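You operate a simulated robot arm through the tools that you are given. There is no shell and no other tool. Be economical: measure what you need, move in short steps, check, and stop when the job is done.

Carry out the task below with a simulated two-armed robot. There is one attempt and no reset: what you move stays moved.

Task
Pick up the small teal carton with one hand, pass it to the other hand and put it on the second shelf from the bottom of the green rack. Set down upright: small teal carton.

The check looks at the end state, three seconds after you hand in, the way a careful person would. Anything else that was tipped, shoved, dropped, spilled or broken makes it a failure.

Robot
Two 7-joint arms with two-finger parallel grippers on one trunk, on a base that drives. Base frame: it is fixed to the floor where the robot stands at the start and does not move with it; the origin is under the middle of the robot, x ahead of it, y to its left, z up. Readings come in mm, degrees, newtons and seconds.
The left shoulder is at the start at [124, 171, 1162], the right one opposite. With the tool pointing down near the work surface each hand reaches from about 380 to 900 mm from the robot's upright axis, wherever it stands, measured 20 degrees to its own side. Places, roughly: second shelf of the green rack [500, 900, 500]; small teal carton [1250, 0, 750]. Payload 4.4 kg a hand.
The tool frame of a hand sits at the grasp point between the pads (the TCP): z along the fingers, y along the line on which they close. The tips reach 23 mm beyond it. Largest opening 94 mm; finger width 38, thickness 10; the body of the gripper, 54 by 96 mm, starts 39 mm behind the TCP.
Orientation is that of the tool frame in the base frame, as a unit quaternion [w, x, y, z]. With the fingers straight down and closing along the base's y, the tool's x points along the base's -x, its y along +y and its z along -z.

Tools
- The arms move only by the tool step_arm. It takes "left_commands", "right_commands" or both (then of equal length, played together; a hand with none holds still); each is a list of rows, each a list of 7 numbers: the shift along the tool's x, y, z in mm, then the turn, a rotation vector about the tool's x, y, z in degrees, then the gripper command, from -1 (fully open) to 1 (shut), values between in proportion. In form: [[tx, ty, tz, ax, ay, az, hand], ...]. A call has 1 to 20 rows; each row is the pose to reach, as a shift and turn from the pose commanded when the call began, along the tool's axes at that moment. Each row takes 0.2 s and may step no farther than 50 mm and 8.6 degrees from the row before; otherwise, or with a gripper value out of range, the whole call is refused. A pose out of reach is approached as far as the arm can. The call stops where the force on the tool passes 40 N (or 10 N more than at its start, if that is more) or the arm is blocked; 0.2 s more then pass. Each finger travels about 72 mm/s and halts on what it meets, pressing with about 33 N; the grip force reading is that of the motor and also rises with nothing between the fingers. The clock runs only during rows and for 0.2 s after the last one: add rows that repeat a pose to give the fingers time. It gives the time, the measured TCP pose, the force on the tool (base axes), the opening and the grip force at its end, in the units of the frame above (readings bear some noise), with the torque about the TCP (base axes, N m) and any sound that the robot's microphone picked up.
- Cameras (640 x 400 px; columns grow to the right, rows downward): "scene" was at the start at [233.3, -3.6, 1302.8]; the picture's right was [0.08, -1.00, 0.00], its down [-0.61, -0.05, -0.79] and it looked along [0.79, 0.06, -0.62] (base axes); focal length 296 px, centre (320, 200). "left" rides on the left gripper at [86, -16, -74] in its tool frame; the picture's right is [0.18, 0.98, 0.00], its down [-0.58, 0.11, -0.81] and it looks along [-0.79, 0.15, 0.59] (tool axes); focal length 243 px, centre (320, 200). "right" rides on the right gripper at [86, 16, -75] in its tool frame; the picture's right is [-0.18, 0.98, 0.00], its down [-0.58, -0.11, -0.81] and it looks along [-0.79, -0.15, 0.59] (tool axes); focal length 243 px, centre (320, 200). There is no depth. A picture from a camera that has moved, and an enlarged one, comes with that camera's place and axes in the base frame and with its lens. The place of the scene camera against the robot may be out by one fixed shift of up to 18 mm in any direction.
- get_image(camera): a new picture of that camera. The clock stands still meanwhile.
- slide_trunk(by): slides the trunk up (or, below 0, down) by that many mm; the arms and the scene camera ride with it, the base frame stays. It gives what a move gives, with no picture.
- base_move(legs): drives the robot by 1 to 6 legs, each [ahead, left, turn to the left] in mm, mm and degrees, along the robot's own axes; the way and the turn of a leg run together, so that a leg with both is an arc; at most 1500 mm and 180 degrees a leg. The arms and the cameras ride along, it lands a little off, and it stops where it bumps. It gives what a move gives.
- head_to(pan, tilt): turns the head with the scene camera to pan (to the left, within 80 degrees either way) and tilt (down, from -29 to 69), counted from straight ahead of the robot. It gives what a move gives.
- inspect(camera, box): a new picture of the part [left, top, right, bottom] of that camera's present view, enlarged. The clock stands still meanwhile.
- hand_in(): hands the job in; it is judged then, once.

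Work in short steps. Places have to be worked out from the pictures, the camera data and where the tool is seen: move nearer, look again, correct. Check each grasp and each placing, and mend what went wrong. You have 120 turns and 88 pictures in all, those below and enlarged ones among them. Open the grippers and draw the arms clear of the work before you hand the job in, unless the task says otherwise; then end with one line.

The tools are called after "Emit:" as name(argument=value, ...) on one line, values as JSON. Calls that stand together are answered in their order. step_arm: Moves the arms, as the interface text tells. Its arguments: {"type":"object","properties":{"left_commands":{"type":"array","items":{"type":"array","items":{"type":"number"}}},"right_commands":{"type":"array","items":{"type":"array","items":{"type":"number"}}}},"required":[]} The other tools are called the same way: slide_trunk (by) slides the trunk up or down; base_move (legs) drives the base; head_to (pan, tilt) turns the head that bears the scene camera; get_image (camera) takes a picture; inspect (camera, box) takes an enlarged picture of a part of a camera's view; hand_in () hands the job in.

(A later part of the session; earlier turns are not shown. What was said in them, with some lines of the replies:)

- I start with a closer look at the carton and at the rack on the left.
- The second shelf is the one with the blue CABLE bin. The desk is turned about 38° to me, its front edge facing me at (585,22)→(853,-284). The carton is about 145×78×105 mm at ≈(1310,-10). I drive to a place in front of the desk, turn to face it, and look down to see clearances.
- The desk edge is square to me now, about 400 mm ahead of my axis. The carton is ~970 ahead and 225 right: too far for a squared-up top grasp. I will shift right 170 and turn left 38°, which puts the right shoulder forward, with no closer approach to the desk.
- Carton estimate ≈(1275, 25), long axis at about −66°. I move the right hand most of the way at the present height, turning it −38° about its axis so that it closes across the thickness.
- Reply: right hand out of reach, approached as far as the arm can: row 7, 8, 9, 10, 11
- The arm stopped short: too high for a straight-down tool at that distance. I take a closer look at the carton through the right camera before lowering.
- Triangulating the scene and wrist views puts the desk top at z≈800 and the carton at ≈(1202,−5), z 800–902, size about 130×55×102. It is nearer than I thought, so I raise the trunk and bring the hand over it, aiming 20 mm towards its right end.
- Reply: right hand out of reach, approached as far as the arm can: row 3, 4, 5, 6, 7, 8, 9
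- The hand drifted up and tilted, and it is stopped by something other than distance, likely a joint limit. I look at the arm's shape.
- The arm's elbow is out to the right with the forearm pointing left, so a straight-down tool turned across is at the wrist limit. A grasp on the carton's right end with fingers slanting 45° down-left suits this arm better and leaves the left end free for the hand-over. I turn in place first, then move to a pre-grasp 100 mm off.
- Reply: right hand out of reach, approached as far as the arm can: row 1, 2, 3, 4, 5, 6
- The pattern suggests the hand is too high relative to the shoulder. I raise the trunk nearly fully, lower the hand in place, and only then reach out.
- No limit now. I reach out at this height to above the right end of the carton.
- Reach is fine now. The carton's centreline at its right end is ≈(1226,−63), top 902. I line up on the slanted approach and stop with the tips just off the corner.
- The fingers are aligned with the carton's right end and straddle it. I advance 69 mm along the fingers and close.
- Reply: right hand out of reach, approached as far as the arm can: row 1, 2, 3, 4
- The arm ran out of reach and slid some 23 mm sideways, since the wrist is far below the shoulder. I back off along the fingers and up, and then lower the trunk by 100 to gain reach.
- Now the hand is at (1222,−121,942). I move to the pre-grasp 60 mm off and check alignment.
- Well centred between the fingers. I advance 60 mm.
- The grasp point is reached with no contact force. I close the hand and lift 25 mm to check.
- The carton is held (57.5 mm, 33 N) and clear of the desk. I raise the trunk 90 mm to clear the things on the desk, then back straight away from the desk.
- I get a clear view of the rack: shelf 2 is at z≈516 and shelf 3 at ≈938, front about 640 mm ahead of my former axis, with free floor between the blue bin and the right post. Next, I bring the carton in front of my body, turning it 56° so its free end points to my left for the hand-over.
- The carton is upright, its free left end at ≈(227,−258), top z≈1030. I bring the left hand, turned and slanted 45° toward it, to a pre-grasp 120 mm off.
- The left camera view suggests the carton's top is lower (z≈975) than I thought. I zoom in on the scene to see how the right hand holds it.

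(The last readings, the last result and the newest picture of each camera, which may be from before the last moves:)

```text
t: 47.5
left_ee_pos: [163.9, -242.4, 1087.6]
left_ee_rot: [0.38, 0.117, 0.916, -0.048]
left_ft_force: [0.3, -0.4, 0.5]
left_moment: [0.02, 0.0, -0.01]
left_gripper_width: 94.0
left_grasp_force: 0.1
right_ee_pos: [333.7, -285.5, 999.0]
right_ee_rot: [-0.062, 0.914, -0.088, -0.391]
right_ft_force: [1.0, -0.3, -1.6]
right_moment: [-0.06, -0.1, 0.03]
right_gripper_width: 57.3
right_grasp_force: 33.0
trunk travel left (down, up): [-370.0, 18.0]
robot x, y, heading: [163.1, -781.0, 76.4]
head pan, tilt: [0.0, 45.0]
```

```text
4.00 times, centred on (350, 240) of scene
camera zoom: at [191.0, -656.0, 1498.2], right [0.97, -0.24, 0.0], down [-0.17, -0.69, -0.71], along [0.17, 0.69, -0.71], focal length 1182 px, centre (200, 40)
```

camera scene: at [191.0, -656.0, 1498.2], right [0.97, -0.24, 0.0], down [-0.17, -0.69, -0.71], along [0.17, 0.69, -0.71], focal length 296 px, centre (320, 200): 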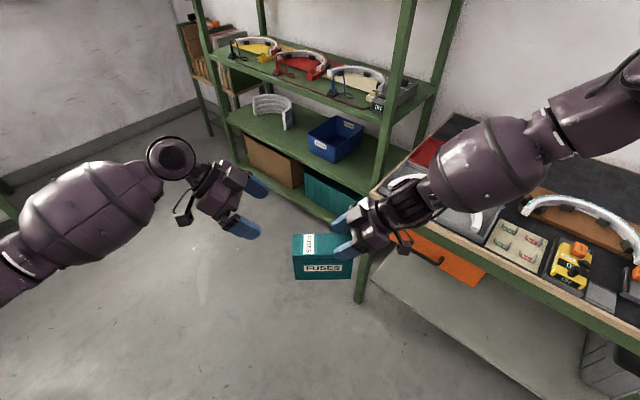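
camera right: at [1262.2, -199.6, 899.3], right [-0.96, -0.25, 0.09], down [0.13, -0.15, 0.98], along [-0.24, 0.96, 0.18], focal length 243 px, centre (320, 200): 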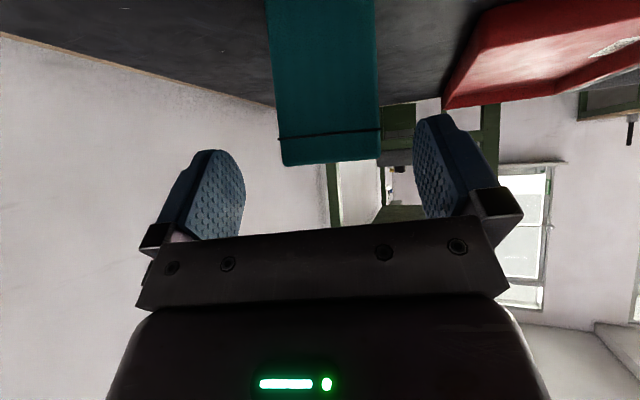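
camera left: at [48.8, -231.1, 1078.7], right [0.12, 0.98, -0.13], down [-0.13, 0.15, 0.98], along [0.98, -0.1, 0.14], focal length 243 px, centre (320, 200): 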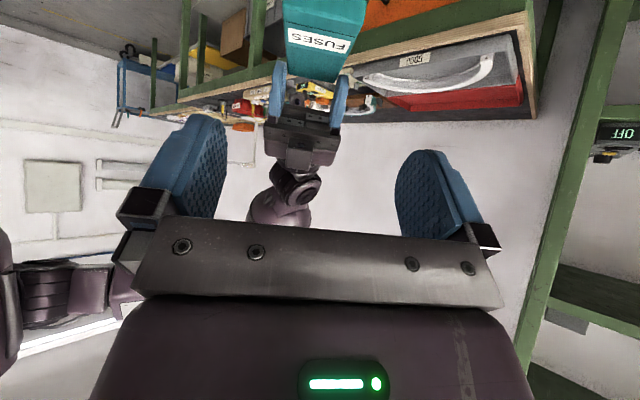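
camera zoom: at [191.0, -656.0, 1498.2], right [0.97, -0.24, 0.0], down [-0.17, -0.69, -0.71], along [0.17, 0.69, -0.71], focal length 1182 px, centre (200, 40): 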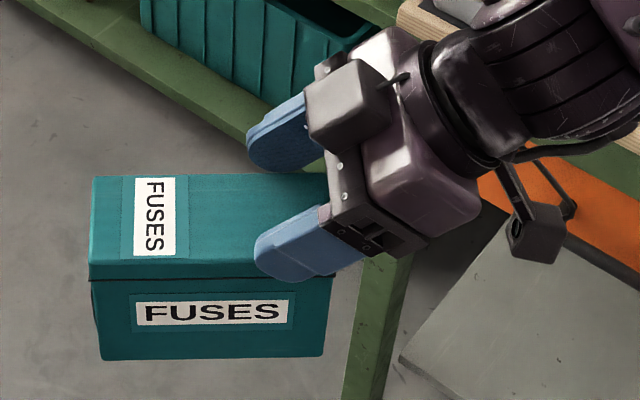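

The carton now sits lower in the right fingers: top z≈977, left end ≈(226,−264). I correct the left target accordingly and move until the tips just straddle the corner.

Emit:
step_arm(left_commands=[[18, -2.5, 40, 0, 0, 0, -1], [36, -5, 80, 0, 0, 0, -1], [36, -5, 105, 0, 0, 0, -1], [36, -5, 105, 0, 0, 0, -1]])

Emit:
get_image(camera="left")

Emit:
inspect(camera="scene", box=[230, 190, 390, 290])

```text
t: 48.5
left_ee_pos: [210.5, -260.2, 988.5]
left_ee_rot: [0.38, 0.117, 0.916, -0.048]
left_ft_force: [-0.5, 0.6, -0.7]
left_moment: [0.0, 0.01, -0.02]
left_gripper_width: 93.8
left_grasp_force: 0.1
right_ee_pos: [334.7, -286.7, 999.2]
right_ee_rot: [-0.062, 0.914, -0.087, -0.391]
right_ft_force: [-0.5, 0.7, -2.2]
right_moment: [-0.06, -0.11, -0.01]
right_gripper_width: 57.4
right_grasp_force: 33.8
trunk travel left (down, up): [-370.0, 18.0]
robot x, y, heading: [165.8, -782.4, 76.4]
head pan, tilt: [0.0, 45.0]
```

```text
59 pictures are left
camera left: at [94.4, -247.8, 979.2], right [0.12, 0.98, -0.13], down [-0.13, 0.14, 0.98], along [0.98, -0.1, 0.14], focal length 243 px, centre (320, 200)
```

left: 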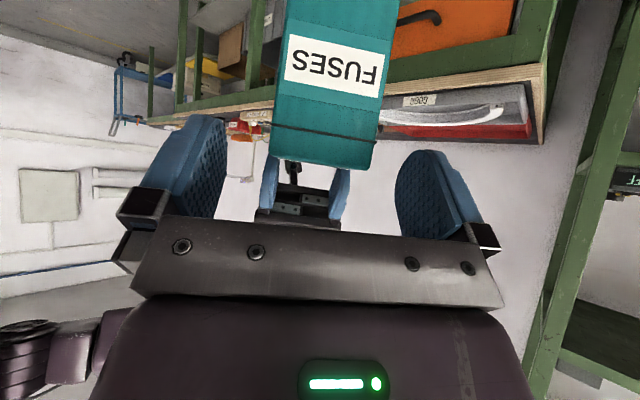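

```text
4.00 times, centred on (310, 240) of scene
camera zoom: at [190.5, -656.1, 1498.2], right [0.97, -0.24, 0.0], down [-0.17, -0.69, -0.71], along [0.17, 0.69, -0.71], focal length 1182 px, centre (360, 40)
```

zoom: 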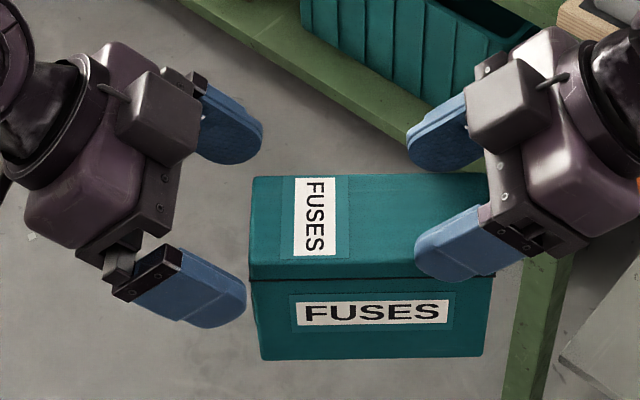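

The end face is centred between the left fingers. I advance 57 mm and close the left hand, holding the right still.

Emit:
step_arm(left_commands=[[-2, 2, 28, 0, 0, 0, -1], [-2, 2, 57, 0, 0, 0, -1], [-2, 2, 57, 0, 0, 0, -1]])

Emit:
inspect(camera="scene", box=[230, 190, 390, 290])

```text
t: 49.3
left_ee_pos: [250.8, -268.2, 948.5]
left_ee_rot: [0.38, 0.117, 0.916, -0.048]
left_ft_force: [0.9, 0.6, 0.7]
left_moment: [-0.02, -0.01, 0.02]
left_gripper_width: 94.1
left_grasp_force: 0.0
right_ee_pos: [334.6, -286.7, 998.0]
right_ee_rot: [-0.062, 0.914, -0.088, -0.391]
right_ft_force: [-0.4, -0.7, -1.9]
right_moment: [-0.01, -0.09, 0.0]
right_gripper_width: 57.3
right_grasp_force: 32.6
trunk travel left (down, up): [-370.0, 18.0]
robot x, y, heading: [162.6, -780.2, 76.3]
head pan, tilt: [0.0, 45.0]
```

```text
4.00 times, centred on (310, 240) of scene
camera zoom: at [190.7, -656.0, 1498.2], right [0.97, -0.24, 0.0], down [-0.17, -0.69, -0.71], along [0.17, 0.69, -0.71], focal length 1182 px, centre (360, 40)
```

zoom: 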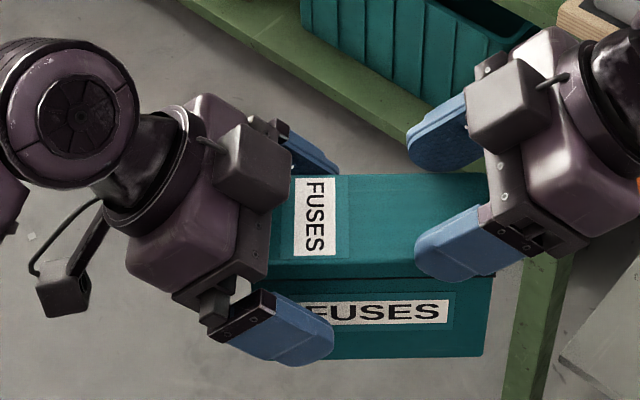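

Good depth on the left side and nothing touched. I close the left hand.

Emit:
step_arm(left_commands=[[0, 0, 0, 0, 0, 0, 0], [0, 0, 0, 0, 0, 0, 1], [0, 0, 0, 0, 0, 0, 1], [0, 0, 0, 0, 0, 0, 1], [0, 0, 0, 0, 0, 0, 1]])

Emit:
inspect(camera="scene", box=[230, 190, 390, 290])

```text
t: 50.5
left_ee_pos: [250.3, -268.1, 949.9]
left_ee_rot: [0.38, 0.115, 0.917, -0.046]
left_ft_force: [5.9, 11.7, -3.7]
left_moment: [0.68, 0.27, 1.57]
left_gripper_width: 59.0
left_grasp_force: 32.9
right_ee_pos: [334.0, -287.1, 997.8]
right_ee_rot: [-0.061, 0.914, -0.088, -0.391]
right_ft_force: [-5.6, -10.7, 4.3]
right_moment: [-1.16, 0.42, -0.58]
right_gripper_width: 57.4
right_grasp_force: 33.1
trunk travel left (down, up): [-370.0, 18.0]
robot x, y, heading: [163.6, -778.6, 76.3]
head pan, tilt: [0.0, 45.0]
```

```text
4.00 times, centred on (310, 240) of scene
camera zoom: at [191.0, -656.0, 1498.2], right [0.97, -0.24, 0.0], down [-0.17, -0.69, -0.71], along [0.17, 0.69, -0.71], focal length 1182 px, centre (360, 40)
```

zoom: 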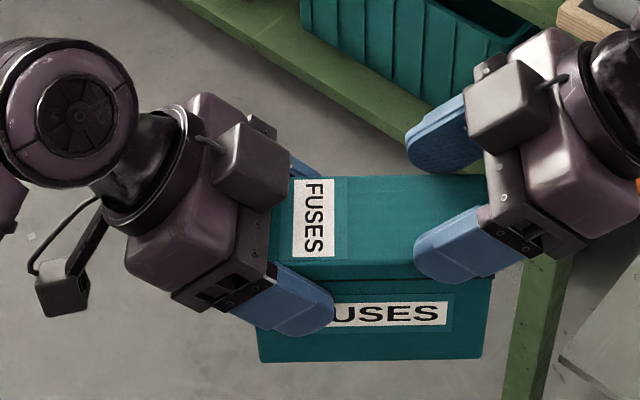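

Both hands hold the carton. I open the right hand and draw it back along its fingers.

Emit:
step_arm(right_commands=[[0, 0, 0, 0, 0, 0, 0], [0, 0, 0, 0, 0, 0, -1], [0, 0, 0, 0, 0, 0, -1], [0, 0, -25, 0, 0, 0, -1], [0, 0, -65, 0, 0, 0, -1], [0, 0, -110, 0, 0, 0, -1], [0, 0, -150, 0, 0, 0, -1], [0, 0, -150, 0, 0, 0, -1]])

Emit:
get_image(camera="scene")

```text
t: 52.3
left_ee_pos: [251.3, -268.5, 949.4]
left_ee_rot: [0.38, 0.117, 0.916, -0.048]
left_ft_force: [0.3, -0.3, -1.0]
left_moment: [0.05, 0.09, -0.02]
left_gripper_width: 57.7
left_grasp_force: 33.2
right_ee_pos: [440.9, -312.6, 1102.7]
right_ee_rot: [-0.062, 0.914, -0.087, -0.39]
right_ft_force: [0.0, -0.2, 0.3]
right_moment: [0.01, -0.01, -0.01]
right_gripper_width: 94.1
right_grasp_force: 0.0
trunk travel left (down, up): [-370.0, 18.0]
robot x, y, heading: [164.9, -783.2, 76.3]
head pan, tilt: [0.0, 45.0]
```

```text
55 pictures are left
camera scene: at [190.8, -655.4, 1498.1], right [0.97, -0.24, 0.0], down [-0.17, -0.69, -0.71], along [0.17, 0.69, -0.71], focal length 296 px, centre (320, 200)
```

scene: 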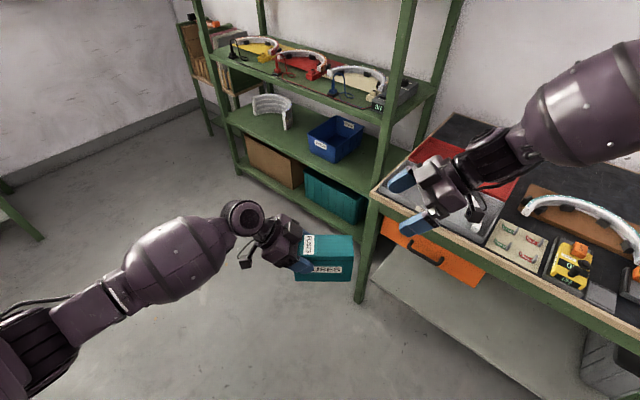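

The left hand alone holds the carton (57.7 mm, 33 N). I turn the left hand 90° so its fingers point ahead with the carton in front of it, and pull the right hand back out of the way.

Emit:
step_arm(left_commands=[[13, -1.9, -13, -5.3, 0, -5.3, 1], [26, -3.7, -26, -10.6, 0, -10.6, 1], [39, -5.6, -39, -15.9, 0, -15.9, 1], [52, -7.5, -52, -21.2, 0, -21.2, 1], [65, -9.3, -65, -26.5, 0, -26.5, 1], [78, -11.2, -78, -31.8, 0, -31.8, 1], [91, -13.1, -91, -37.1, 0, -37.1, 1], [104, -14.9, -104, -42.4, 0, -42.4, 1], [117, -16.8, -117, -47.7, 0, -47.7, 1], [130, -18.7, -130, -53, 0, -53, 1], [143, -20.5, -143, -58.3, 0, -58.3, 1], [156, -22.4, -156, -63.6, 0, -63.6, 1], [156, -22.4, -156, -63.6, 0, -63.6, 1]], right_commands=[[4.3, 5.2, -4.9, 0, 0, 0, -1], [8.6, 10.4, -9.8, 0, 0, 0, -1], [12.9, 15.6, -14.6, 0, 0, 0, -1], [17.2, 20.8, -19.5, 0, 0, 0, -1], [21.5, 26, -24.4, 0, 0, 0, -1], [25.8, 31.2, -29.3, 0, 0, 0, -1], [30, 36.4, -34.2, 0, 0, 0, -1], [34.3, 41.6, -39, 0, 0, 0, -1], [38.6, 46.8, -44, 0, 0, 0, -1], [43, 52, -48.8, 0, 0, 0, -1], [47.2, 57.2, -53.7, 0, 0, 0, -1], [51.5, 62.4, -58.6, 0, 0, 0, -1], [51.5, 62.4, -58.6, 0, 0, 0, -1]])

Emit:
get_image(camera="scene")

```text
t: 55.1
left_ee_pos: [31.5, -234.3, 949.2]
left_ee_rot: [0.302, -0.567, 0.73, 0.234]
left_ft_force: [0.4, 0.2, -0.3]
left_moment: [-0.13, 0.04, -0.03]
left_gripper_width: 57.9
left_grasp_force: 33.1
right_ee_pos: [504.6, -391.8, 1101.8]
right_ee_rot: [-0.062, 0.915, -0.087, -0.39]
right_ft_force: [-0.6, -0.5, 0.3]
right_moment: [0.05, -0.01, 0.04]
right_gripper_width: 93.8
right_grasp_force: 0.1
trunk travel left (down, up): [-370.0, 18.0]
robot x, y, heading: [163.0, -778.4, 76.1]
head pan, tilt: [0.0, 45.0]
```

```text
54 pictures are left
camera scene: at [190.8, -655.6, 1498.1], right [0.97, -0.24, 0.0], down [-0.17, -0.69, -0.71], along [0.17, 0.69, -0.71], focal length 296 px, centre (320, 200)
```

scene: 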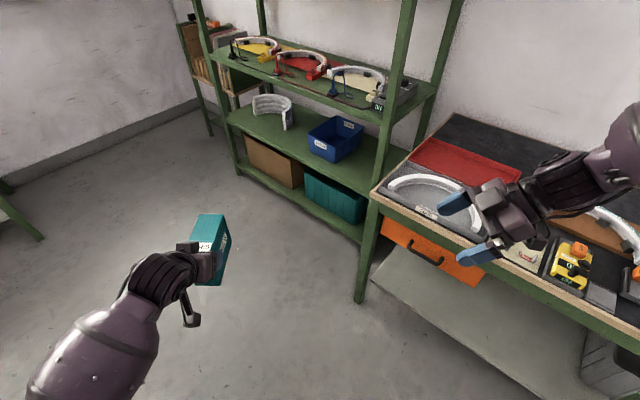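

Orientation is good. I turn to square up with the rack, then drive left and a little ahead to stand in front of its right bay.

Emit:
base_move(legs=[[0, 0, -38], [180, 442, 0]])

Emit:
head_to(pan=12, tilt=42)

Emit:
get_image(camera="scene")

```text
t: 61.3
left_ee_pos: [262.5, 186.9, 949.5]
left_ee_rot: [0.362, -0.299, 0.874, 0.125]
left_ft_force: [0.2, -0.4, -0.4]
left_moment: [-0.06, 0.09, 0.03]
left_gripper_width: 58.1
left_grasp_force: 33.2
right_ee_pos: [538.2, -225.8, 1101.6]
right_ee_rot: [-0.185, 0.836, -0.379, -0.35]
right_ft_force: [0.0, 0.5, -0.3]
right_moment: [0.03, 0.02, -0.03]
right_gripper_width: 93.9
right_grasp_force: 0.1
trunk travel left (down, up): [-370.0, 18.0]
robot x, y, heading: [32.4, -323.1, 38.3]
head pan, tilt: [0.0, 45.0]
```

```text
t: 62.0
left_ee_pos: [262.0, 188.3, 949.4]
left_ee_rot: [0.362, -0.298, 0.875, 0.123]
left_ft_force: [-0.1, -0.2, 0.1]
left_moment: [-0.07, 0.1, 0.0]
left_gripper_width: 57.9
left_grasp_force: 32.7
right_ee_pos: [539.4, -226.6, 1101.9]
right_ee_rot: [-0.185, 0.837, -0.379, -0.35]
right_ft_force: [-0.7, 0.2, -0.6]
right_moment: [-0.01, 0.0, 0.01]
right_gripper_width: 94.1
right_grasp_force: 0.0
trunk travel left (down, up): [-370.0, 18.0]
robot x, y, heading: [32.9, -324.2, 38.5]
head pan, tilt: [12.0, 42.0]
```

```text
53 pictures are left
camera scene: at [123.9, -235.3, 1502.5], right [0.77, -0.64, 0.0], down [-0.43, -0.52, -0.74], along [0.47, 0.57, -0.67], focal length 296 px, centre (320, 200)
```

scene: 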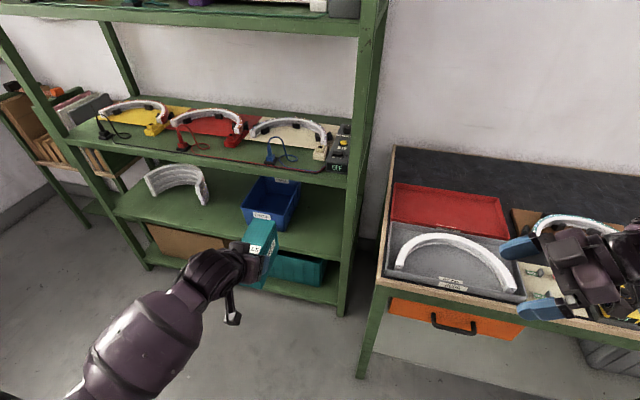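

Emit:
inspect(camera="scene", box=[200, 140, 380, 290])

```text
2.67 times, centred on (290, 215) of scene
camera zoom: at [123.9, -235.3, 1502.5], right [0.77, -0.64, 0.0], down [-0.43, -0.52, -0.74], along [0.47, 0.57, -0.67], focal length 788 px, centre (400, 160)
```

zoom: 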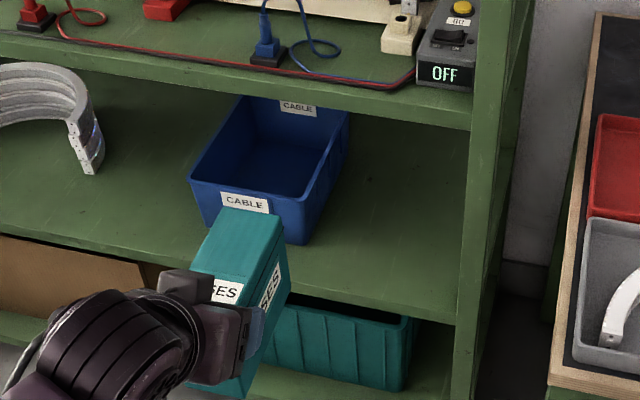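

The free floor on shelf 2 spans laterally about 375–590 mm in the desk frame between post and bin, so I aim at its middle (480). Before lowering the trunk I check where the right arm is.

Emit:
head_to(pan=-40, tilt=45)

Emit:
get_image(camera="scene")

```text
t: 63.2
left_ee_pos: [261.3, 188.1, 949.8]
left_ee_rot: [0.362, -0.299, 0.874, 0.124]
left_ft_force: [-0.4, 0.1, -0.3]
left_moment: [-0.03, 0.04, -0.03]
left_gripper_width: 57.7
left_grasp_force: 33.3
right_ee_pos: [539.0, -226.5, 1102.5]
right_ee_rot: [-0.184, 0.837, -0.378, -0.35]
right_ft_force: [-0.4, -0.2, -1.2]
right_moment: [-0.03, -0.01, -0.01]
right_gripper_width: 94.1
right_grasp_force: 0.1
trunk travel left (down, up): [-370.0, 18.0]
robot x, y, heading: [30.9, -325.4, 38.6]
head pan, tilt: [-40.0, 45.0]
```

```text
51 pictures are left
camera scene: at [152.0, -301.7, 1498.2], right [-0.02, -1.0, 0.0], down [-0.71, 0.02, -0.71], along [0.71, -0.02, -0.71], focal length 296 px, centre (320, 200)
```

scene: 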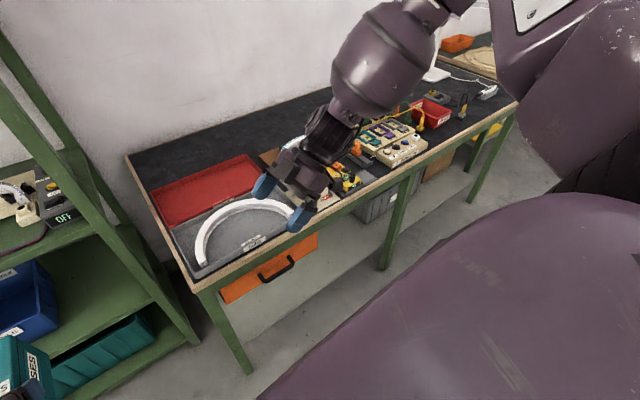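

The right arm is high and clear. I drive 100 mm ahead, lower the trunk 200, and look again.

Emit:
base_move(legs=[[100, 0, 0]])

Emit:
slide_trunk(by=-200)

Emit:
head_to(pan=15, tilt=40)

Emit:
get_image(camera="scene")

```text
t: 64.4
left_ee_pos: [339.6, 249.6, 949.5]
left_ee_rot: [0.362, -0.298, 0.875, 0.123]
left_ft_force: [-0.3, 0.0, 0.4]
left_moment: [-0.02, 0.1, -0.01]
left_gripper_width: 57.6
left_grasp_force: 33.2
right_ee_pos: [615.7, -164.1, 1102.1]
right_ee_rot: [-0.185, 0.836, -0.379, -0.35]
right_ft_force: [0.7, 1.1, -0.9]
right_moment: [-0.02, 0.0, 0.03]
right_gripper_width: 94.1
right_grasp_force: 0.0
trunk travel left (down, up): [-370.0, 18.0]
robot x, y, heading: [109.3, -264.1, 38.3]
head pan, tilt: [-40.0, 45.0]
```

```text
t: 66.6
left_ee_pos: [338.7, 248.2, 751.3]
left_ee_rot: [0.363, -0.298, 0.874, 0.124]
left_ft_force: [0.7, -0.8, -0.2]
left_moment: [-0.09, 0.07, -0.02]
left_gripper_width: 57.7
left_grasp_force: 33.1
right_ee_pos: [610.8, -170.0, 847.9]
right_ee_rot: [-0.123, 0.822, -0.405, -0.381]
right_ft_force: [0.1, -1.2, 0.4]
right_moment: [0.01, 0.0, 0.0]
right_gripper_width: 93.9
right_grasp_force: 0.0
trunk travel left (down, up): [-170.0, 218.0]
robot x, y, heading: [111.7, -260.9, 38.8]
head pan, tilt: [-40.0, 45.0]
```

```text
t: 67.8
left_ee_pos: [338.7, 248.9, 749.0]
left_ee_rot: [0.363, -0.299, 0.874, 0.124]
left_ft_force: [-0.7, -0.2, -0.7]
left_moment: [-0.04, 0.08, 0.05]
left_gripper_width: 57.9
left_grasp_force: 33.1
right_ee_pos: [611.3, -168.8, 847.1]
right_ee_rot: [-0.122, 0.822, -0.405, -0.381]
right_ft_force: [-0.5, 0.1, -0.8]
right_moment: [0.02, 0.02, 0.03]
right_gripper_width: 94.2
right_grasp_force: 0.2
trunk travel left (down, up): [-170.0, 218.0]
robot x, y, heading: [108.2, -265.6, 38.5]
head pan, tilt: [15.0, 40.0]
```

```text
50 pictures are left
camera scene: at [277.5, -106.8, 1294.1], right [0.8, -0.59, 0.0], down [-0.38, -0.52, -0.77], along [0.46, 0.62, -0.64], focal length 296 px, centre (320, 200)
```

scene: 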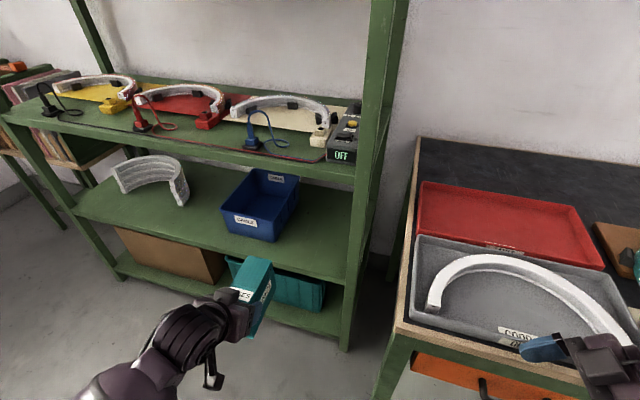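

The right hand sank a bit more than the trunk, so I raise it and pull it back from the desk. Meanwhile the left hand goes to the entry height, just in front of the shelf.

Emit:
step_arm(left_commands=[[-8.2, -10.6, 33.4, 0, 0, 0, 1], [-16.4, -21.2, 66.7, 0, 0, 0, 1], [-24.5, -31.8, 100, 0, 0, 0, 1], [-32.7, -42.4, 133.4, 0, 0, 0, 1], [-41, -53, 166.7, 0, 0, 0, 1], [-41, -53, 166.7, 0, 0, 0, 1]], right_commands=[[-14, 12, -12.6, 0, 0, 0, -1], [-28, 24, -25.2, 0, 0, 0, -1], [-42, 36, -37.8, 0, 0, 0, -1], [-56, 48, -50.4, 0, 0, 0, -1], [-70, 60, -63, 0, 0, 0, -1], [-70, 60, -63, 0, 0, 0, -1]])

Emit:
get_image(camera="scene")

Emit:
get_image(camera="left")

```text
t: 69.2
left_ee_pos: [487.4, 297.2, 660.0]
left_ee_rot: [0.363, -0.298, 0.874, 0.123]
left_ft_force: [0.0, -0.6, -0.2]
left_moment: [-0.11, 0.1, -0.01]
left_gripper_width: 57.7
left_grasp_force: 33.4
right_ee_pos: [545.9, -152.8, 903.6]
right_ee_rot: [-0.123, 0.821, -0.405, -0.382]
right_ft_force: [0.5, -0.1, 0.1]
right_moment: [0.01, -0.03, -0.04]
right_gripper_width: 94.1
right_grasp_force: 0.0
right hand out of reach, approached as far as the arm can: row 1, 2, 3, 4, 5, 6
trunk travel left (down, up): [-170.0, 218.0]
robot x, y, heading: [107.8, -266.2, 38.7]
head pan, tilt: [15.0, 40.0]
```

```text
49 pictures are left
camera scene: at [277.5, -106.8, 1294.2], right [0.8, -0.59, 0.0], down [-0.38, -0.52, -0.77], along [0.46, 0.62, -0.64], focal length 296 px, centre (320, 200)
```

scene: 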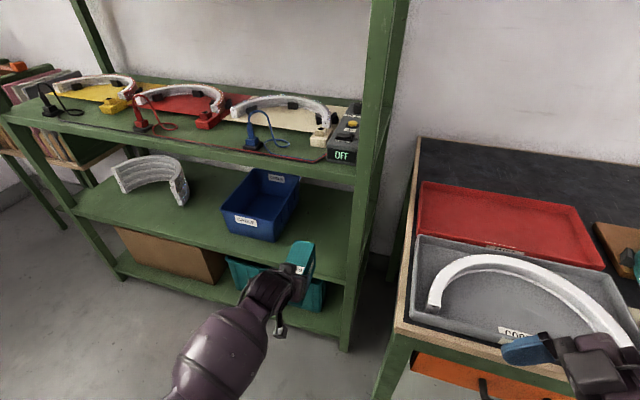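

```text
48 pictures are left
camera left: at [406.4, 212.7, 651.8], right [-0.7, 0.7, -0.13], down [-0.19, -0.01, 0.98], along [0.68, 0.72, 0.14], focal length 243 px, centre (320, 200)
```

left: 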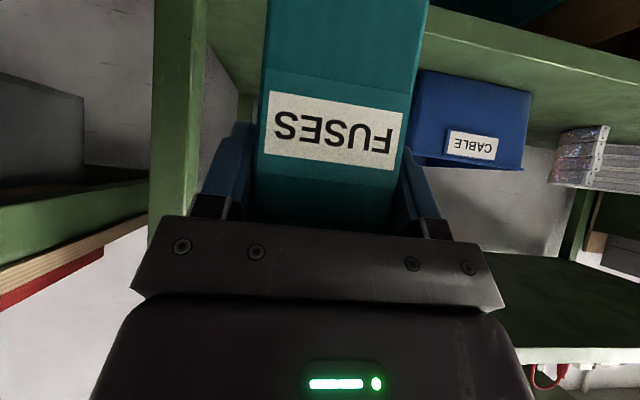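

The path into the bay is clear: post inner edge at lat ≈386, bin at ≈610, shelf edge at fwd ≈646. I drive the carton in 185 mm at the same orientation, lowering slightly.

Emit:
step_arm(left_commands=[[-25, 1.2, 25, 0, 0, 0, 1], [-50, 2.4, 50, 0, 0, 0, 1], [-75, 3.6, 75, 0, 0, 0, 1], [-95, 4.8, 110, 0, 0, 0, 1], [-106, 5.8, 155.6, 0, 0, 0, 1], [-106, 5.8, 155.6, 0, 0, 0, 1]])

Emit:
inspect(camera="scene", box=[210, 150, 390, 300])

Emit:
get_image(camera="left")

```text
t: 70.6
left_ee_pos: [629.3, 414.8, 626.1]
left_ee_rot: [0.363, -0.299, 0.874, 0.123]
left_ft_force: [0.7, -1.0, -0.1]
left_moment: [-0.03, 0.1, -0.01]
left_gripper_width: 57.8
left_grasp_force: 32.2
right_ee_pos: [547.0, -152.4, 902.7]
right_ee_rot: [-0.123, 0.822, -0.406, -0.381]
right_ft_force: [-0.2, 0.6, 0.2]
right_moment: [-0.02, 0.0, 0.01]
right_gripper_width: 94.1
right_grasp_force: 0.0
trunk travel left (down, up): [-170.0, 218.0]
robot x, y, heading: [104.8, -263.3, 38.8]
head pan, tilt: [15.0, 40.0]
```

```text
2.67 times, centred on (300, 225) of scene
camera zoom: at [277.4, -106.6, 1294.1], right [0.8, -0.59, 0.0], down [-0.38, -0.52, -0.77], along [0.45, 0.62, -0.64], focal length 788 px, centre (373, 133)
```

zoom: 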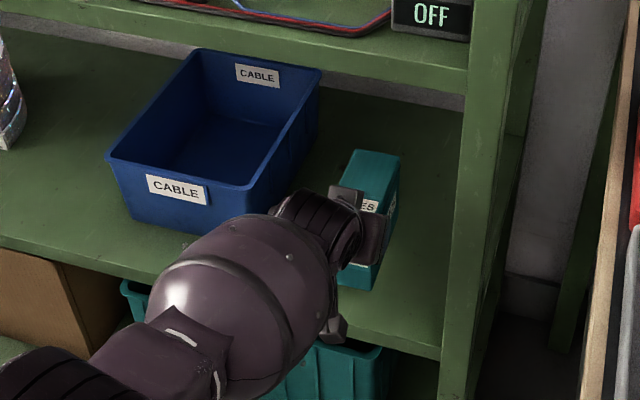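

```text
46 pictures are left
camera left: at [549.4, 330.8, 617.3], right [-0.7, 0.7, -0.13], down [-0.19, -0.01, 0.98], along [0.68, 0.72, 0.14], focal length 243 px, centre (320, 200)
```

left: 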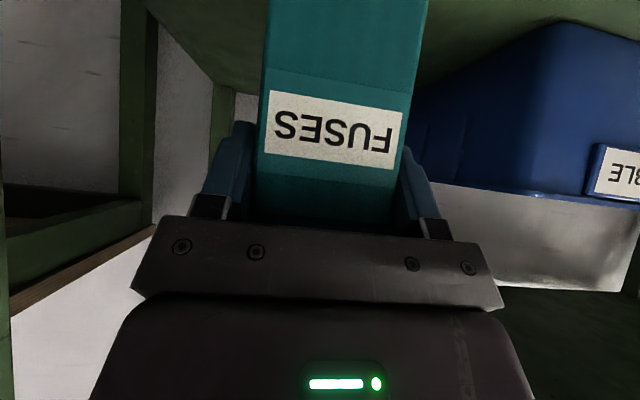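

Well placed between bin and post. I lower in small steps, watching the force.

Emit:
step_arm(left_commands=[[5.7, 0, 5.7, 0, 0, 0, 1], [11.3, 0, 11.3, 0, 0, 0, 1], [17, 0, 17, 0, 0, 0, 1], [17, 0, 17, 0, 0, 0, 1]])

Emit:
get_image(camera="scene")

```text
t: 71.6
left_ee_pos: [630.1, 414.6, 600.1]
left_ee_rot: [0.362, -0.298, 0.875, 0.123]
left_ft_force: [-0.7, -0.4, -0.4]
left_moment: [-0.07, 0.09, 0.01]
left_gripper_width: 57.4
left_grasp_force: 33.3
right_ee_pos: [546.6, -152.7, 902.4]
right_ee_rot: [-0.123, 0.821, -0.406, -0.382]
right_ft_force: [0.4, -0.2, 0.1]
right_moment: [0.03, 0.01, 0.04]
right_gripper_width: 94.1
right_grasp_force: 0.0
trunk travel left (down, up): [-170.0, 218.0]
robot x, y, heading: [107.3, -263.5, 38.5]
head pan, tilt: [15.0, 40.0]
```

```text
45 pictures are left
camera scene: at [277.5, -106.7, 1294.1], right [0.8, -0.59, 0.0], down [-0.38, -0.52, -0.77], along [0.46, 0.62, -0.64], focal length 296 px, centre (320, 200)
```

scene: 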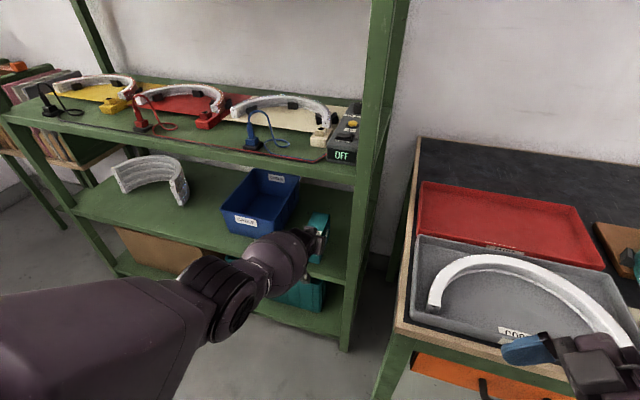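

No contact yet; I continue down in 5 mm steps.

Emit:
step_arm(left_commands=[[3.5, 0, 3.5, 0, 0, 0, 1], [5, 0, 5, 0, 0, 0, 1], [5, 0, 5, 0, 0, 0, 1]])

Emit:
step_arm(left_commands=[[3.5, 0, 3.5, 0, 0, 0, 1], [3.5, 0, 3.5, 0, 0, 0, 1]])

```text
t: 72.4
left_ee_pos: [628.1, 414.7, 594.8]
left_ee_rot: [0.362, -0.298, 0.875, 0.123]
left_ft_force: [-0.1, 0.5, 0.2]
left_moment: [-0.04, 0.06, -0.01]
left_gripper_width: 57.7
left_grasp_force: 32.6
right_ee_pos: [547.7, -152.3, 903.3]
right_ee_rot: [-0.123, 0.822, -0.405, -0.382]
right_ft_force: [-1.1, 0.2, -0.5]
right_moment: [-0.01, 0.01, 0.0]
right_gripper_width: 94.0
right_grasp_force: 0.0
trunk travel left (down, up): [-170.0, 218.0]
robot x, y, heading: [111.0, -261.1, 38.7]
head pan, tilt: [15.0, 40.0]
```

```text
t: 73.0
left_ee_pos: [628.0, 414.7, 595.5]
left_ee_rot: [0.362, -0.298, 0.875, 0.124]
left_ft_force: [0.4, 0.5, 0.6]
left_moment: [-0.07, 0.06, 0.05]
left_gripper_width: 57.8
left_grasp_force: 33.1
left hand out of reach, approached as far as the arm can: row 1, 2
right_ee_pos: [547.7, -153.0, 903.2]
right_ee_rot: [-0.123, 0.822, -0.406, -0.381]
right_ft_force: [0.1, 0.5, 0.3]
right_moment: [0.0, -0.02, -0.03]
right_gripper_width: 93.9
right_grasp_force: 0.0
trunk travel left (down, up): [-170.0, 218.0]
robot x, y, heading: [112.7, -268.5, 38.8]
head pan, tilt: [15.0, 40.0]
```

The arm is at its reach limit. I raise the hand 60 mm, lower the trunk 60, and go on stepping down with the arm.

Emit:
step_arm(left_commands=[[-21.2, 0, -21.2, 0, 0, 0, 1], [-42.4, 0, -42.4, 0, 0, 0, 1], [-42.4, 0, -42.4, 0, 0, 0, 1]])

Emit:
slide_trunk(by=-60)

Emit:
inspect(camera="scene", box=[210, 150, 390, 300])

```text
t: 73.8
left_ee_pos: [627.9, 414.2, 653.3]
left_ee_rot: [0.361, -0.298, 0.875, 0.123]
left_ft_force: [-0.6, 0.3, -0.1]
left_moment: [-0.03, 0.06, 0.03]
left_gripper_width: 57.7
left_grasp_force: 32.6
right_ee_pos: [548.0, -153.4, 902.7]
right_ee_rot: [-0.123, 0.822, -0.405, -0.382]
right_ft_force: [-0.4, 0.5, -0.7]
right_moment: [-0.01, 0.0, -0.04]
right_gripper_width: 93.9
right_grasp_force: 0.0
trunk travel left (down, up): [-170.0, 218.0]
robot x, y, heading: [110.8, -261.1, 38.8]
head pan, tilt: [15.0, 40.0]
```

```text
t: 74.8
left_ee_pos: [628.4, 414.9, 598.5]
left_ee_rot: [0.364, -0.298, 0.874, 0.124]
left_ft_force: [0.7, -0.3, 0.0]
left_moment: [-0.06, 0.12, 0.02]
left_gripper_width: 57.7
left_grasp_force: 32.9
right_ee_pos: [536.6, -158.1, 791.5]
right_ee_rot: [-0.042, 0.797, -0.435, -0.417]
right_ft_force: [-0.3, 0.5, -0.1]
right_moment: [0.0, -0.05, -0.03]
right_gripper_width: 93.7
right_grasp_force: 0.0
trunk travel left (down, up): [-110.0, 278.0]
robot x, y, heading: [108.8, -262.0, 38.5]
head pan, tilt: [15.0, 40.0]
```

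```text
2.67 times, centred on (300, 225) of scene
camera zoom: at [324.2, -69.5, 1223.1], right [0.8, -0.59, 0.0], down [-0.38, -0.52, -0.77], along [0.46, 0.62, -0.64], focal length 788 px, centre (373, 133)
```

zoom: 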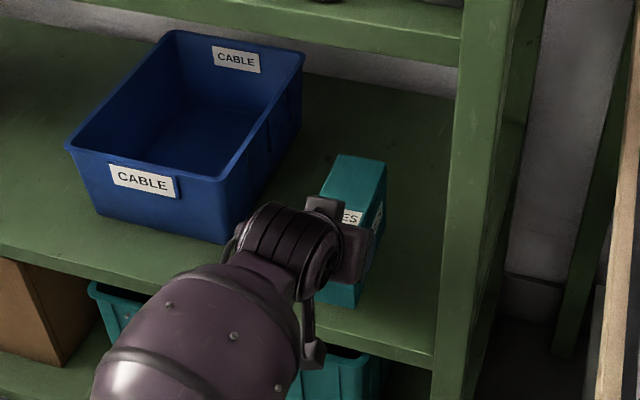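

Now I continue down in small steps.

Emit:
step_arm(left_commands=[[3, 0, 3, 0, 0, 0, 1], [5.6, 0, 5.6, 0, 0, 0, 1], [5.6, 0, 5.6, 0, 0, 0, 1]])

Emit:
step_arm(left_commands=[[3, 0, 3, 0, 0, 0, 1], [3.5, 0, 3.5, 0, 0, 0, 1], [3.5, 0, 3.5, 0, 0, 0, 1]])

Emit:
get_image(camera="left")

```text
t: 75.6
left_ee_pos: [627.7, 413.5, 586.4]
left_ee_rot: [0.362, -0.299, 0.874, 0.124]
left_ft_force: [-0.4, 0.3, -1.0]
left_moment: [-0.07, 0.07, -0.01]
left_gripper_width: 58.2
left_grasp_force: 33.5
right_ee_pos: [537.0, -158.6, 789.7]
right_ee_rot: [-0.042, 0.796, -0.436, -0.417]
right_ft_force: [0.5, -0.3, -0.1]
right_moment: [0.02, 0.0, 0.0]
right_gripper_width: 93.9
right_grasp_force: 0.1
trunk travel left (down, up): [-110.0, 278.0]
robot x, y, heading: [109.5, -263.4, 38.5]
head pan, tilt: [15.0, 40.0]
```

```text
t: 76.4
left_ee_pos: [628.4, 414.3, 581.5]
left_ee_rot: [0.362, -0.299, 0.874, 0.124]
left_ft_force: [-0.5, -0.3, 0.4]
left_moment: [-0.04, 0.06, 0.0]
left_gripper_width: 57.8
left_grasp_force: 32.9
right_ee_pos: [537.9, -159.8, 789.5]
right_ee_rot: [-0.041, 0.796, -0.436, -0.418]
right_ft_force: [0.5, -0.2, 0.1]
right_moment: [-0.01, 0.02, -0.03]
right_gripper_width: 94.0
right_grasp_force: 0.1
trunk travel left (down, up): [-110.0, 278.0]
robot x, y, heading: [103.2, -260.9, 38.5]
head pan, tilt: [15.0, 40.0]
```

```text
43 pictures are left
camera left: at [546.8, 330.2, 573.3], right [-0.7, 0.7, -0.13], down [-0.19, -0.01, 0.98], along [0.68, 0.72, 0.14], focal length 243 px, centre (320, 200)
```

left: 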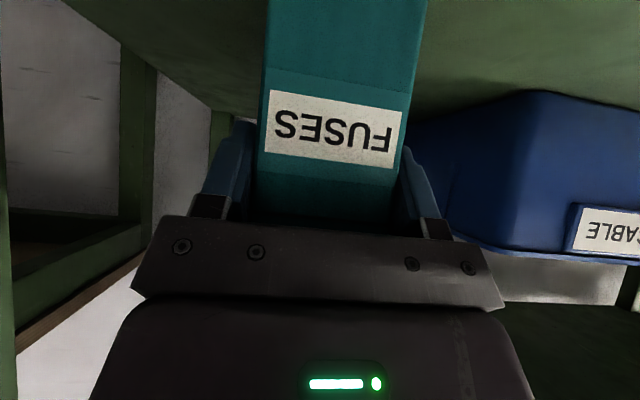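

From two heights the shelf works out at z≈500, so about 7–10 mm remain. I keep stepping.

Emit:
step_arm(left_commands=[[2.1, 0, 2.1, 0, 0, 0, 1], [2.8, 0, 2.8, 0, 0, 0, 1], [2.8, 0, 2.8, 0, 0, 0, 1]])

Emit:
step_arm(left_commands=[[1.5, 0, 1.5, 0, 0, 0, 1], [2.1, 0, 2.1, 0, 0, 0, 1], [2.1, 0, 2.1, 0, 0, 0, 1]])

Emit:
step_arm(left_commands=[[1.5, 0, 1.5, 0, 0, 0, 1], [2.1, 0, 2.1, 0, 0, 0, 1], [2.1, 0, 2.1, 0, 0, 0, 1]])

```text
t: 77.2
left_ee_pos: [628.8, 415.6, 578.2]
left_ee_rot: [0.361, -0.299, 0.875, 0.123]
left_ft_force: [0.1, 1.0, 0.5]
left_moment: [-0.1, 0.09, 0.01]
left_gripper_width: 57.8
left_grasp_force: 33.1
right_ee_pos: [537.4, -160.1, 789.7]
right_ee_rot: [-0.041, 0.796, -0.436, -0.418]
right_ft_force: [-0.3, 0.2, -0.1]
right_moment: [-0.02, 0.02, -0.01]
right_gripper_width: 93.8
right_grasp_force: 0.1
trunk travel left (down, up): [-110.0, 278.0]
robot x, y, heading: [108.0, -261.7, 38.5]
head pan, tilt: [15.0, 40.0]
```

```text
t: 78.0
left_ee_pos: [628.4, 413.7, 577.0]
left_ee_rot: [0.363, -0.299, 0.874, 0.124]
left_ft_force: [-2.1, -1.1, 3.4]
left_moment: [-0.17, 0.32, 0.0]
left_gripper_width: 58.0
left_grasp_force: 33.1
right_ee_pos: [538.8, -159.8, 791.0]
right_ee_rot: [-0.042, 0.796, -0.437, -0.417]
right_ft_force: [0.0, 0.0, 0.8]
right_moment: [-0.01, 0.02, 0.0]
right_gripper_width: 94.1
right_grasp_force: 0.1
trunk travel left (down, up): [-110.0, 278.0]
robot x, y, heading: [109.4, -261.2, 38.4]
head pan, tilt: [15.0, 40.0]
```

```text
t: 78.8
left_ee_pos: [628.4, 416.0, 576.6]
left_ee_rot: [0.364, -0.298, 0.874, 0.124]
left_ft_force: [-4.6, -3.4, 17.8]
left_moment: [-0.52, 0.8, -0.01]
left_gripper_width: 58.1
left_grasp_force: 33.6
right_ee_pos: [536.9, -160.4, 791.6]
right_ee_rot: [-0.043, 0.796, -0.435, -0.418]
right_ft_force: [0.6, -0.4, -0.8]
right_moment: [0.01, -0.01, 0.02]
right_gripper_width: 94.0
right_grasp_force: 0.1
trunk travel left (down, up): [-110.0, 278.0]
robot x, y, heading: [108.5, -266.1, 39.0]
head pan, tilt: [15.0, 40.0]
```

Contact with the shelf (18 N). I ease up 2 mm and open gradually.

Emit:
step_arm(left_commands=[[-1.6, 0, -1.6, 0, 0, 0, 1], [-1.6, 0, -1.6, 0, 0, 0, 0.3], [-1.6, 0, -1.6, 0, 0, 0, 0], [-1.6, 0, -1.6, 0, 0, 0, -0.5], [-1.6, 0, -1.6, 0, 0, 0, -1], [-1.6, 0, -1.6, 0, 0, 0, -1], [-1.6, 0, -1.6, 0, 0, 0, -1]])

Emit:
get_image(camera="left")

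Emit:
inspect(camera="scene", box=[210, 150, 390, 300])

```text
t: 80.4
left_ee_pos: [627.6, 414.3, 574.4]
left_ee_rot: [0.363, -0.298, 0.874, 0.124]
left_ft_force: [0.0, -0.1, -0.4]
left_moment: [0.01, 0.0, -0.02]
left_gripper_width: 93.9
left_grasp_force: 0.0
right_ee_pos: [537.4, -158.8, 790.1]
right_ee_rot: [-0.042, 0.796, -0.437, -0.417]
right_ft_force: [0.8, -0.1, -0.4]
right_moment: [-0.01, -0.03, -0.01]
right_gripper_width: 93.9
right_grasp_force: 0.1
trunk travel left (down, up): [-110.0, 278.0]
robot x, y, heading: [106.3, -264.0, 38.4]
head pan, tilt: [15.0, 40.0]
```

```text
42 pictures are left
camera left: at [546.9, 330.1, 566.1], right [-0.7, 0.7, -0.13], down [-0.19, -0.01, 0.98], along [0.68, 0.72, 0.14], focal length 243 px, centre (320, 200)
```

left: 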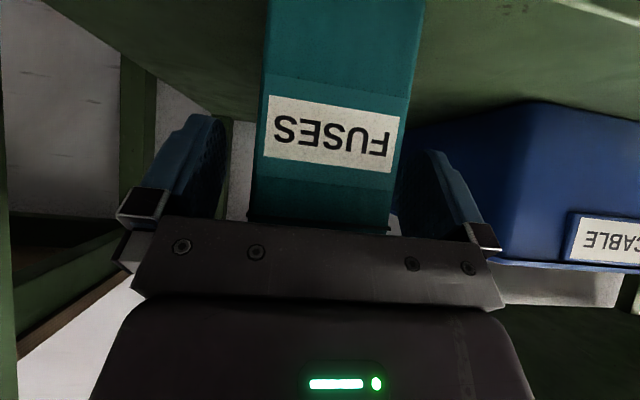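

```text
2.67 times, centred on (300, 225) of scene
camera zoom: at [325.6, -68.5, 1222.1], right [0.8, -0.59, 0.0], down [-0.38, -0.52, -0.77], along [0.46, 0.62, -0.64], focal length 788 px, centre (373, 133)
```

zoom: 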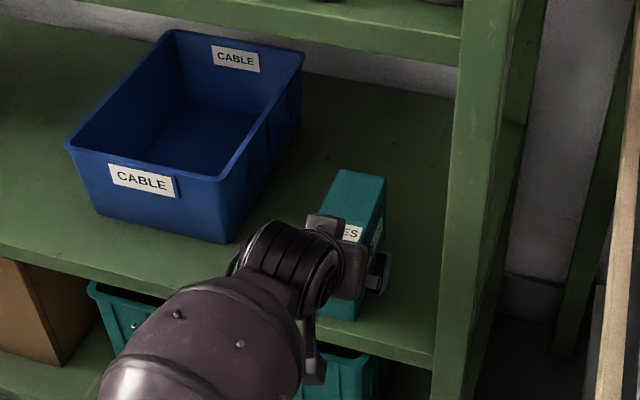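

The carton stands freely between open fingers. I retreat along the finger axis, then straight back out of the rack.

Emit:
step_arm(left_commands=[[0, 0, -25, 0, 0, 0, -1], [0, 0, -60, 0, 0, 0, -1], [0, 0, -100, 0, 0, 0, -1], [15, 0, -135, 0, 0, 0, -1], [40, 0, -165, 0, 0, 0, -1], [65, 0, -195, 0, 0, 0, -1], [90, 0, -225, 0, 0, 0, -1], [90, 0, -225, 0, 0, 0, -1]])

Emit:
inspect(camera="scene", box=[210, 130, 400, 300])

Emit:
get_image(camera="left")

```text
t: 82.2
left_ee_pos: [451.3, 278.6, 669.9]
left_ee_rot: [0.363, -0.298, 0.874, 0.123]
left_ft_force: [-0.2, 0.4, 0.8]
left_moment: [0.01, -0.02, 0.0]
left_gripper_width: 93.9
left_grasp_force: 0.0
right_ee_pos: [539.1, -160.0, 789.2]
right_ee_rot: [-0.042, 0.796, -0.437, -0.417]
right_ft_force: [-0.8, -0.3, 0.2]
right_moment: [-0.02, 0.06, -0.02]
right_gripper_width: 94.1
right_grasp_force: 0.1
trunk travel left (down, up): [-110.0, 278.0]
robot x, y, heading: [109.5, -265.8, 38.4]
head pan, tilt: [15.0, 40.0]
```

```text
2.35 times, centred on (305, 215) of scene
camera zoom: at [325.7, -68.5, 1222.1], right [0.8, -0.59, 0.0], down [-0.38, -0.52, -0.77], along [0.46, 0.62, -0.64], focal length 695 px, centre (355, 165)
```

zoom: 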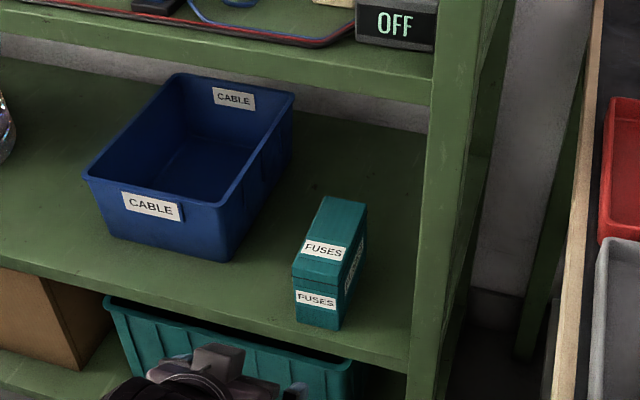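

```text
39 pictures are left
camera left: at [369.6, 193.2, 661.8], right [-0.7, 0.7, -0.13], down [-0.19, -0.01, 0.98], along [0.68, 0.72, 0.14], focal length 243 px, centre (320, 200)
```

left: 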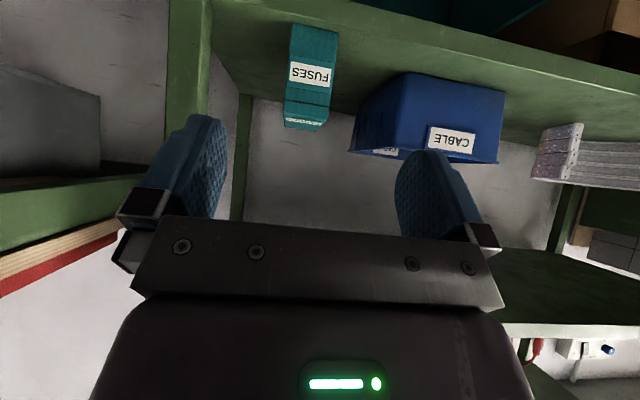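

The carton stands upright on the second shelf, with bin and rack untouched. I back off 200 mm and take a last look.

Emit:
base_move(legs=[[-250, 0, 0]])

Emit:
head_to(pan=0, tilt=35)

Emit:
get_image(camera="scene")

```text
t: 84.0
left_ee_pos: [256.5, 122.5, 670.9]
left_ee_rot: [0.363, -0.298, 0.874, 0.124]
left_ft_force: [1.0, -0.6, 0.9]
left_moment: [0.0, -0.02, 0.0]
left_gripper_width: 93.9
left_grasp_force: 0.1
right_ee_pos: [343.5, -314.4, 790.8]
right_ee_rot: [-0.042, 0.796, -0.436, -0.417]
right_ft_force: [0.5, -0.3, 0.1]
right_moment: [0.0, -0.03, -0.03]
right_gripper_width: 93.7
right_grasp_force: 0.1
trunk travel left (down, up): [-110.0, 278.0]
robot x, y, heading: [-89.6, -419.6, 38.6]
head pan, tilt: [15.0, 40.0]
```

```text
t: 84.8
left_ee_pos: [257.1, 122.4, 670.4]
left_ee_rot: [0.362, -0.297, 0.875, 0.123]
left_ft_force: [-0.8, 0.6, 0.1]
left_moment: [0.0, 0.01, 0.04]
left_gripper_width: 94.0
left_grasp_force: 0.1
right_ee_pos: [344.0, -315.5, 789.0]
right_ee_rot: [-0.042, 0.795, -0.437, -0.418]
right_ft_force: [-0.2, -0.9, 0.7]
right_moment: [0.01, -0.03, 0.02]
right_gripper_width: 93.8
right_grasp_force: 0.1
trunk travel left (down, up): [-110.0, 278.0]
robot x, y, heading: [-83.7, -420.4, 38.6]
head pan, tilt: [0.0, 35.0]
```

```text
38 pictures are left
camera scene: at [149.5, -237.2, 1229.7], right [0.62, -0.78, 0.0], down [-0.45, -0.36, -0.82], along [0.64, 0.51, -0.57], focal length 296 px, centre (320, 200)
```

scene: 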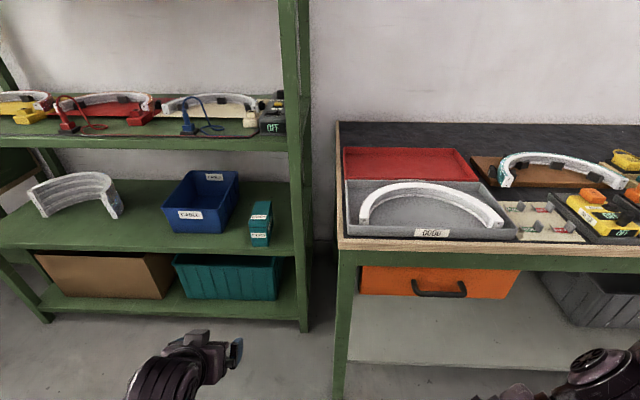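

Everything is in place and undisturbed, both hands are open and clear, so I hand in.

Emit:
hand_in()

```text
The job is handed in.
```

I picked the small teal carton up with the right hand, passed it to the left, and set it upright on the second shelf from the bottom of the green rack. In the last picture before hand-in, nothing else looked moved.
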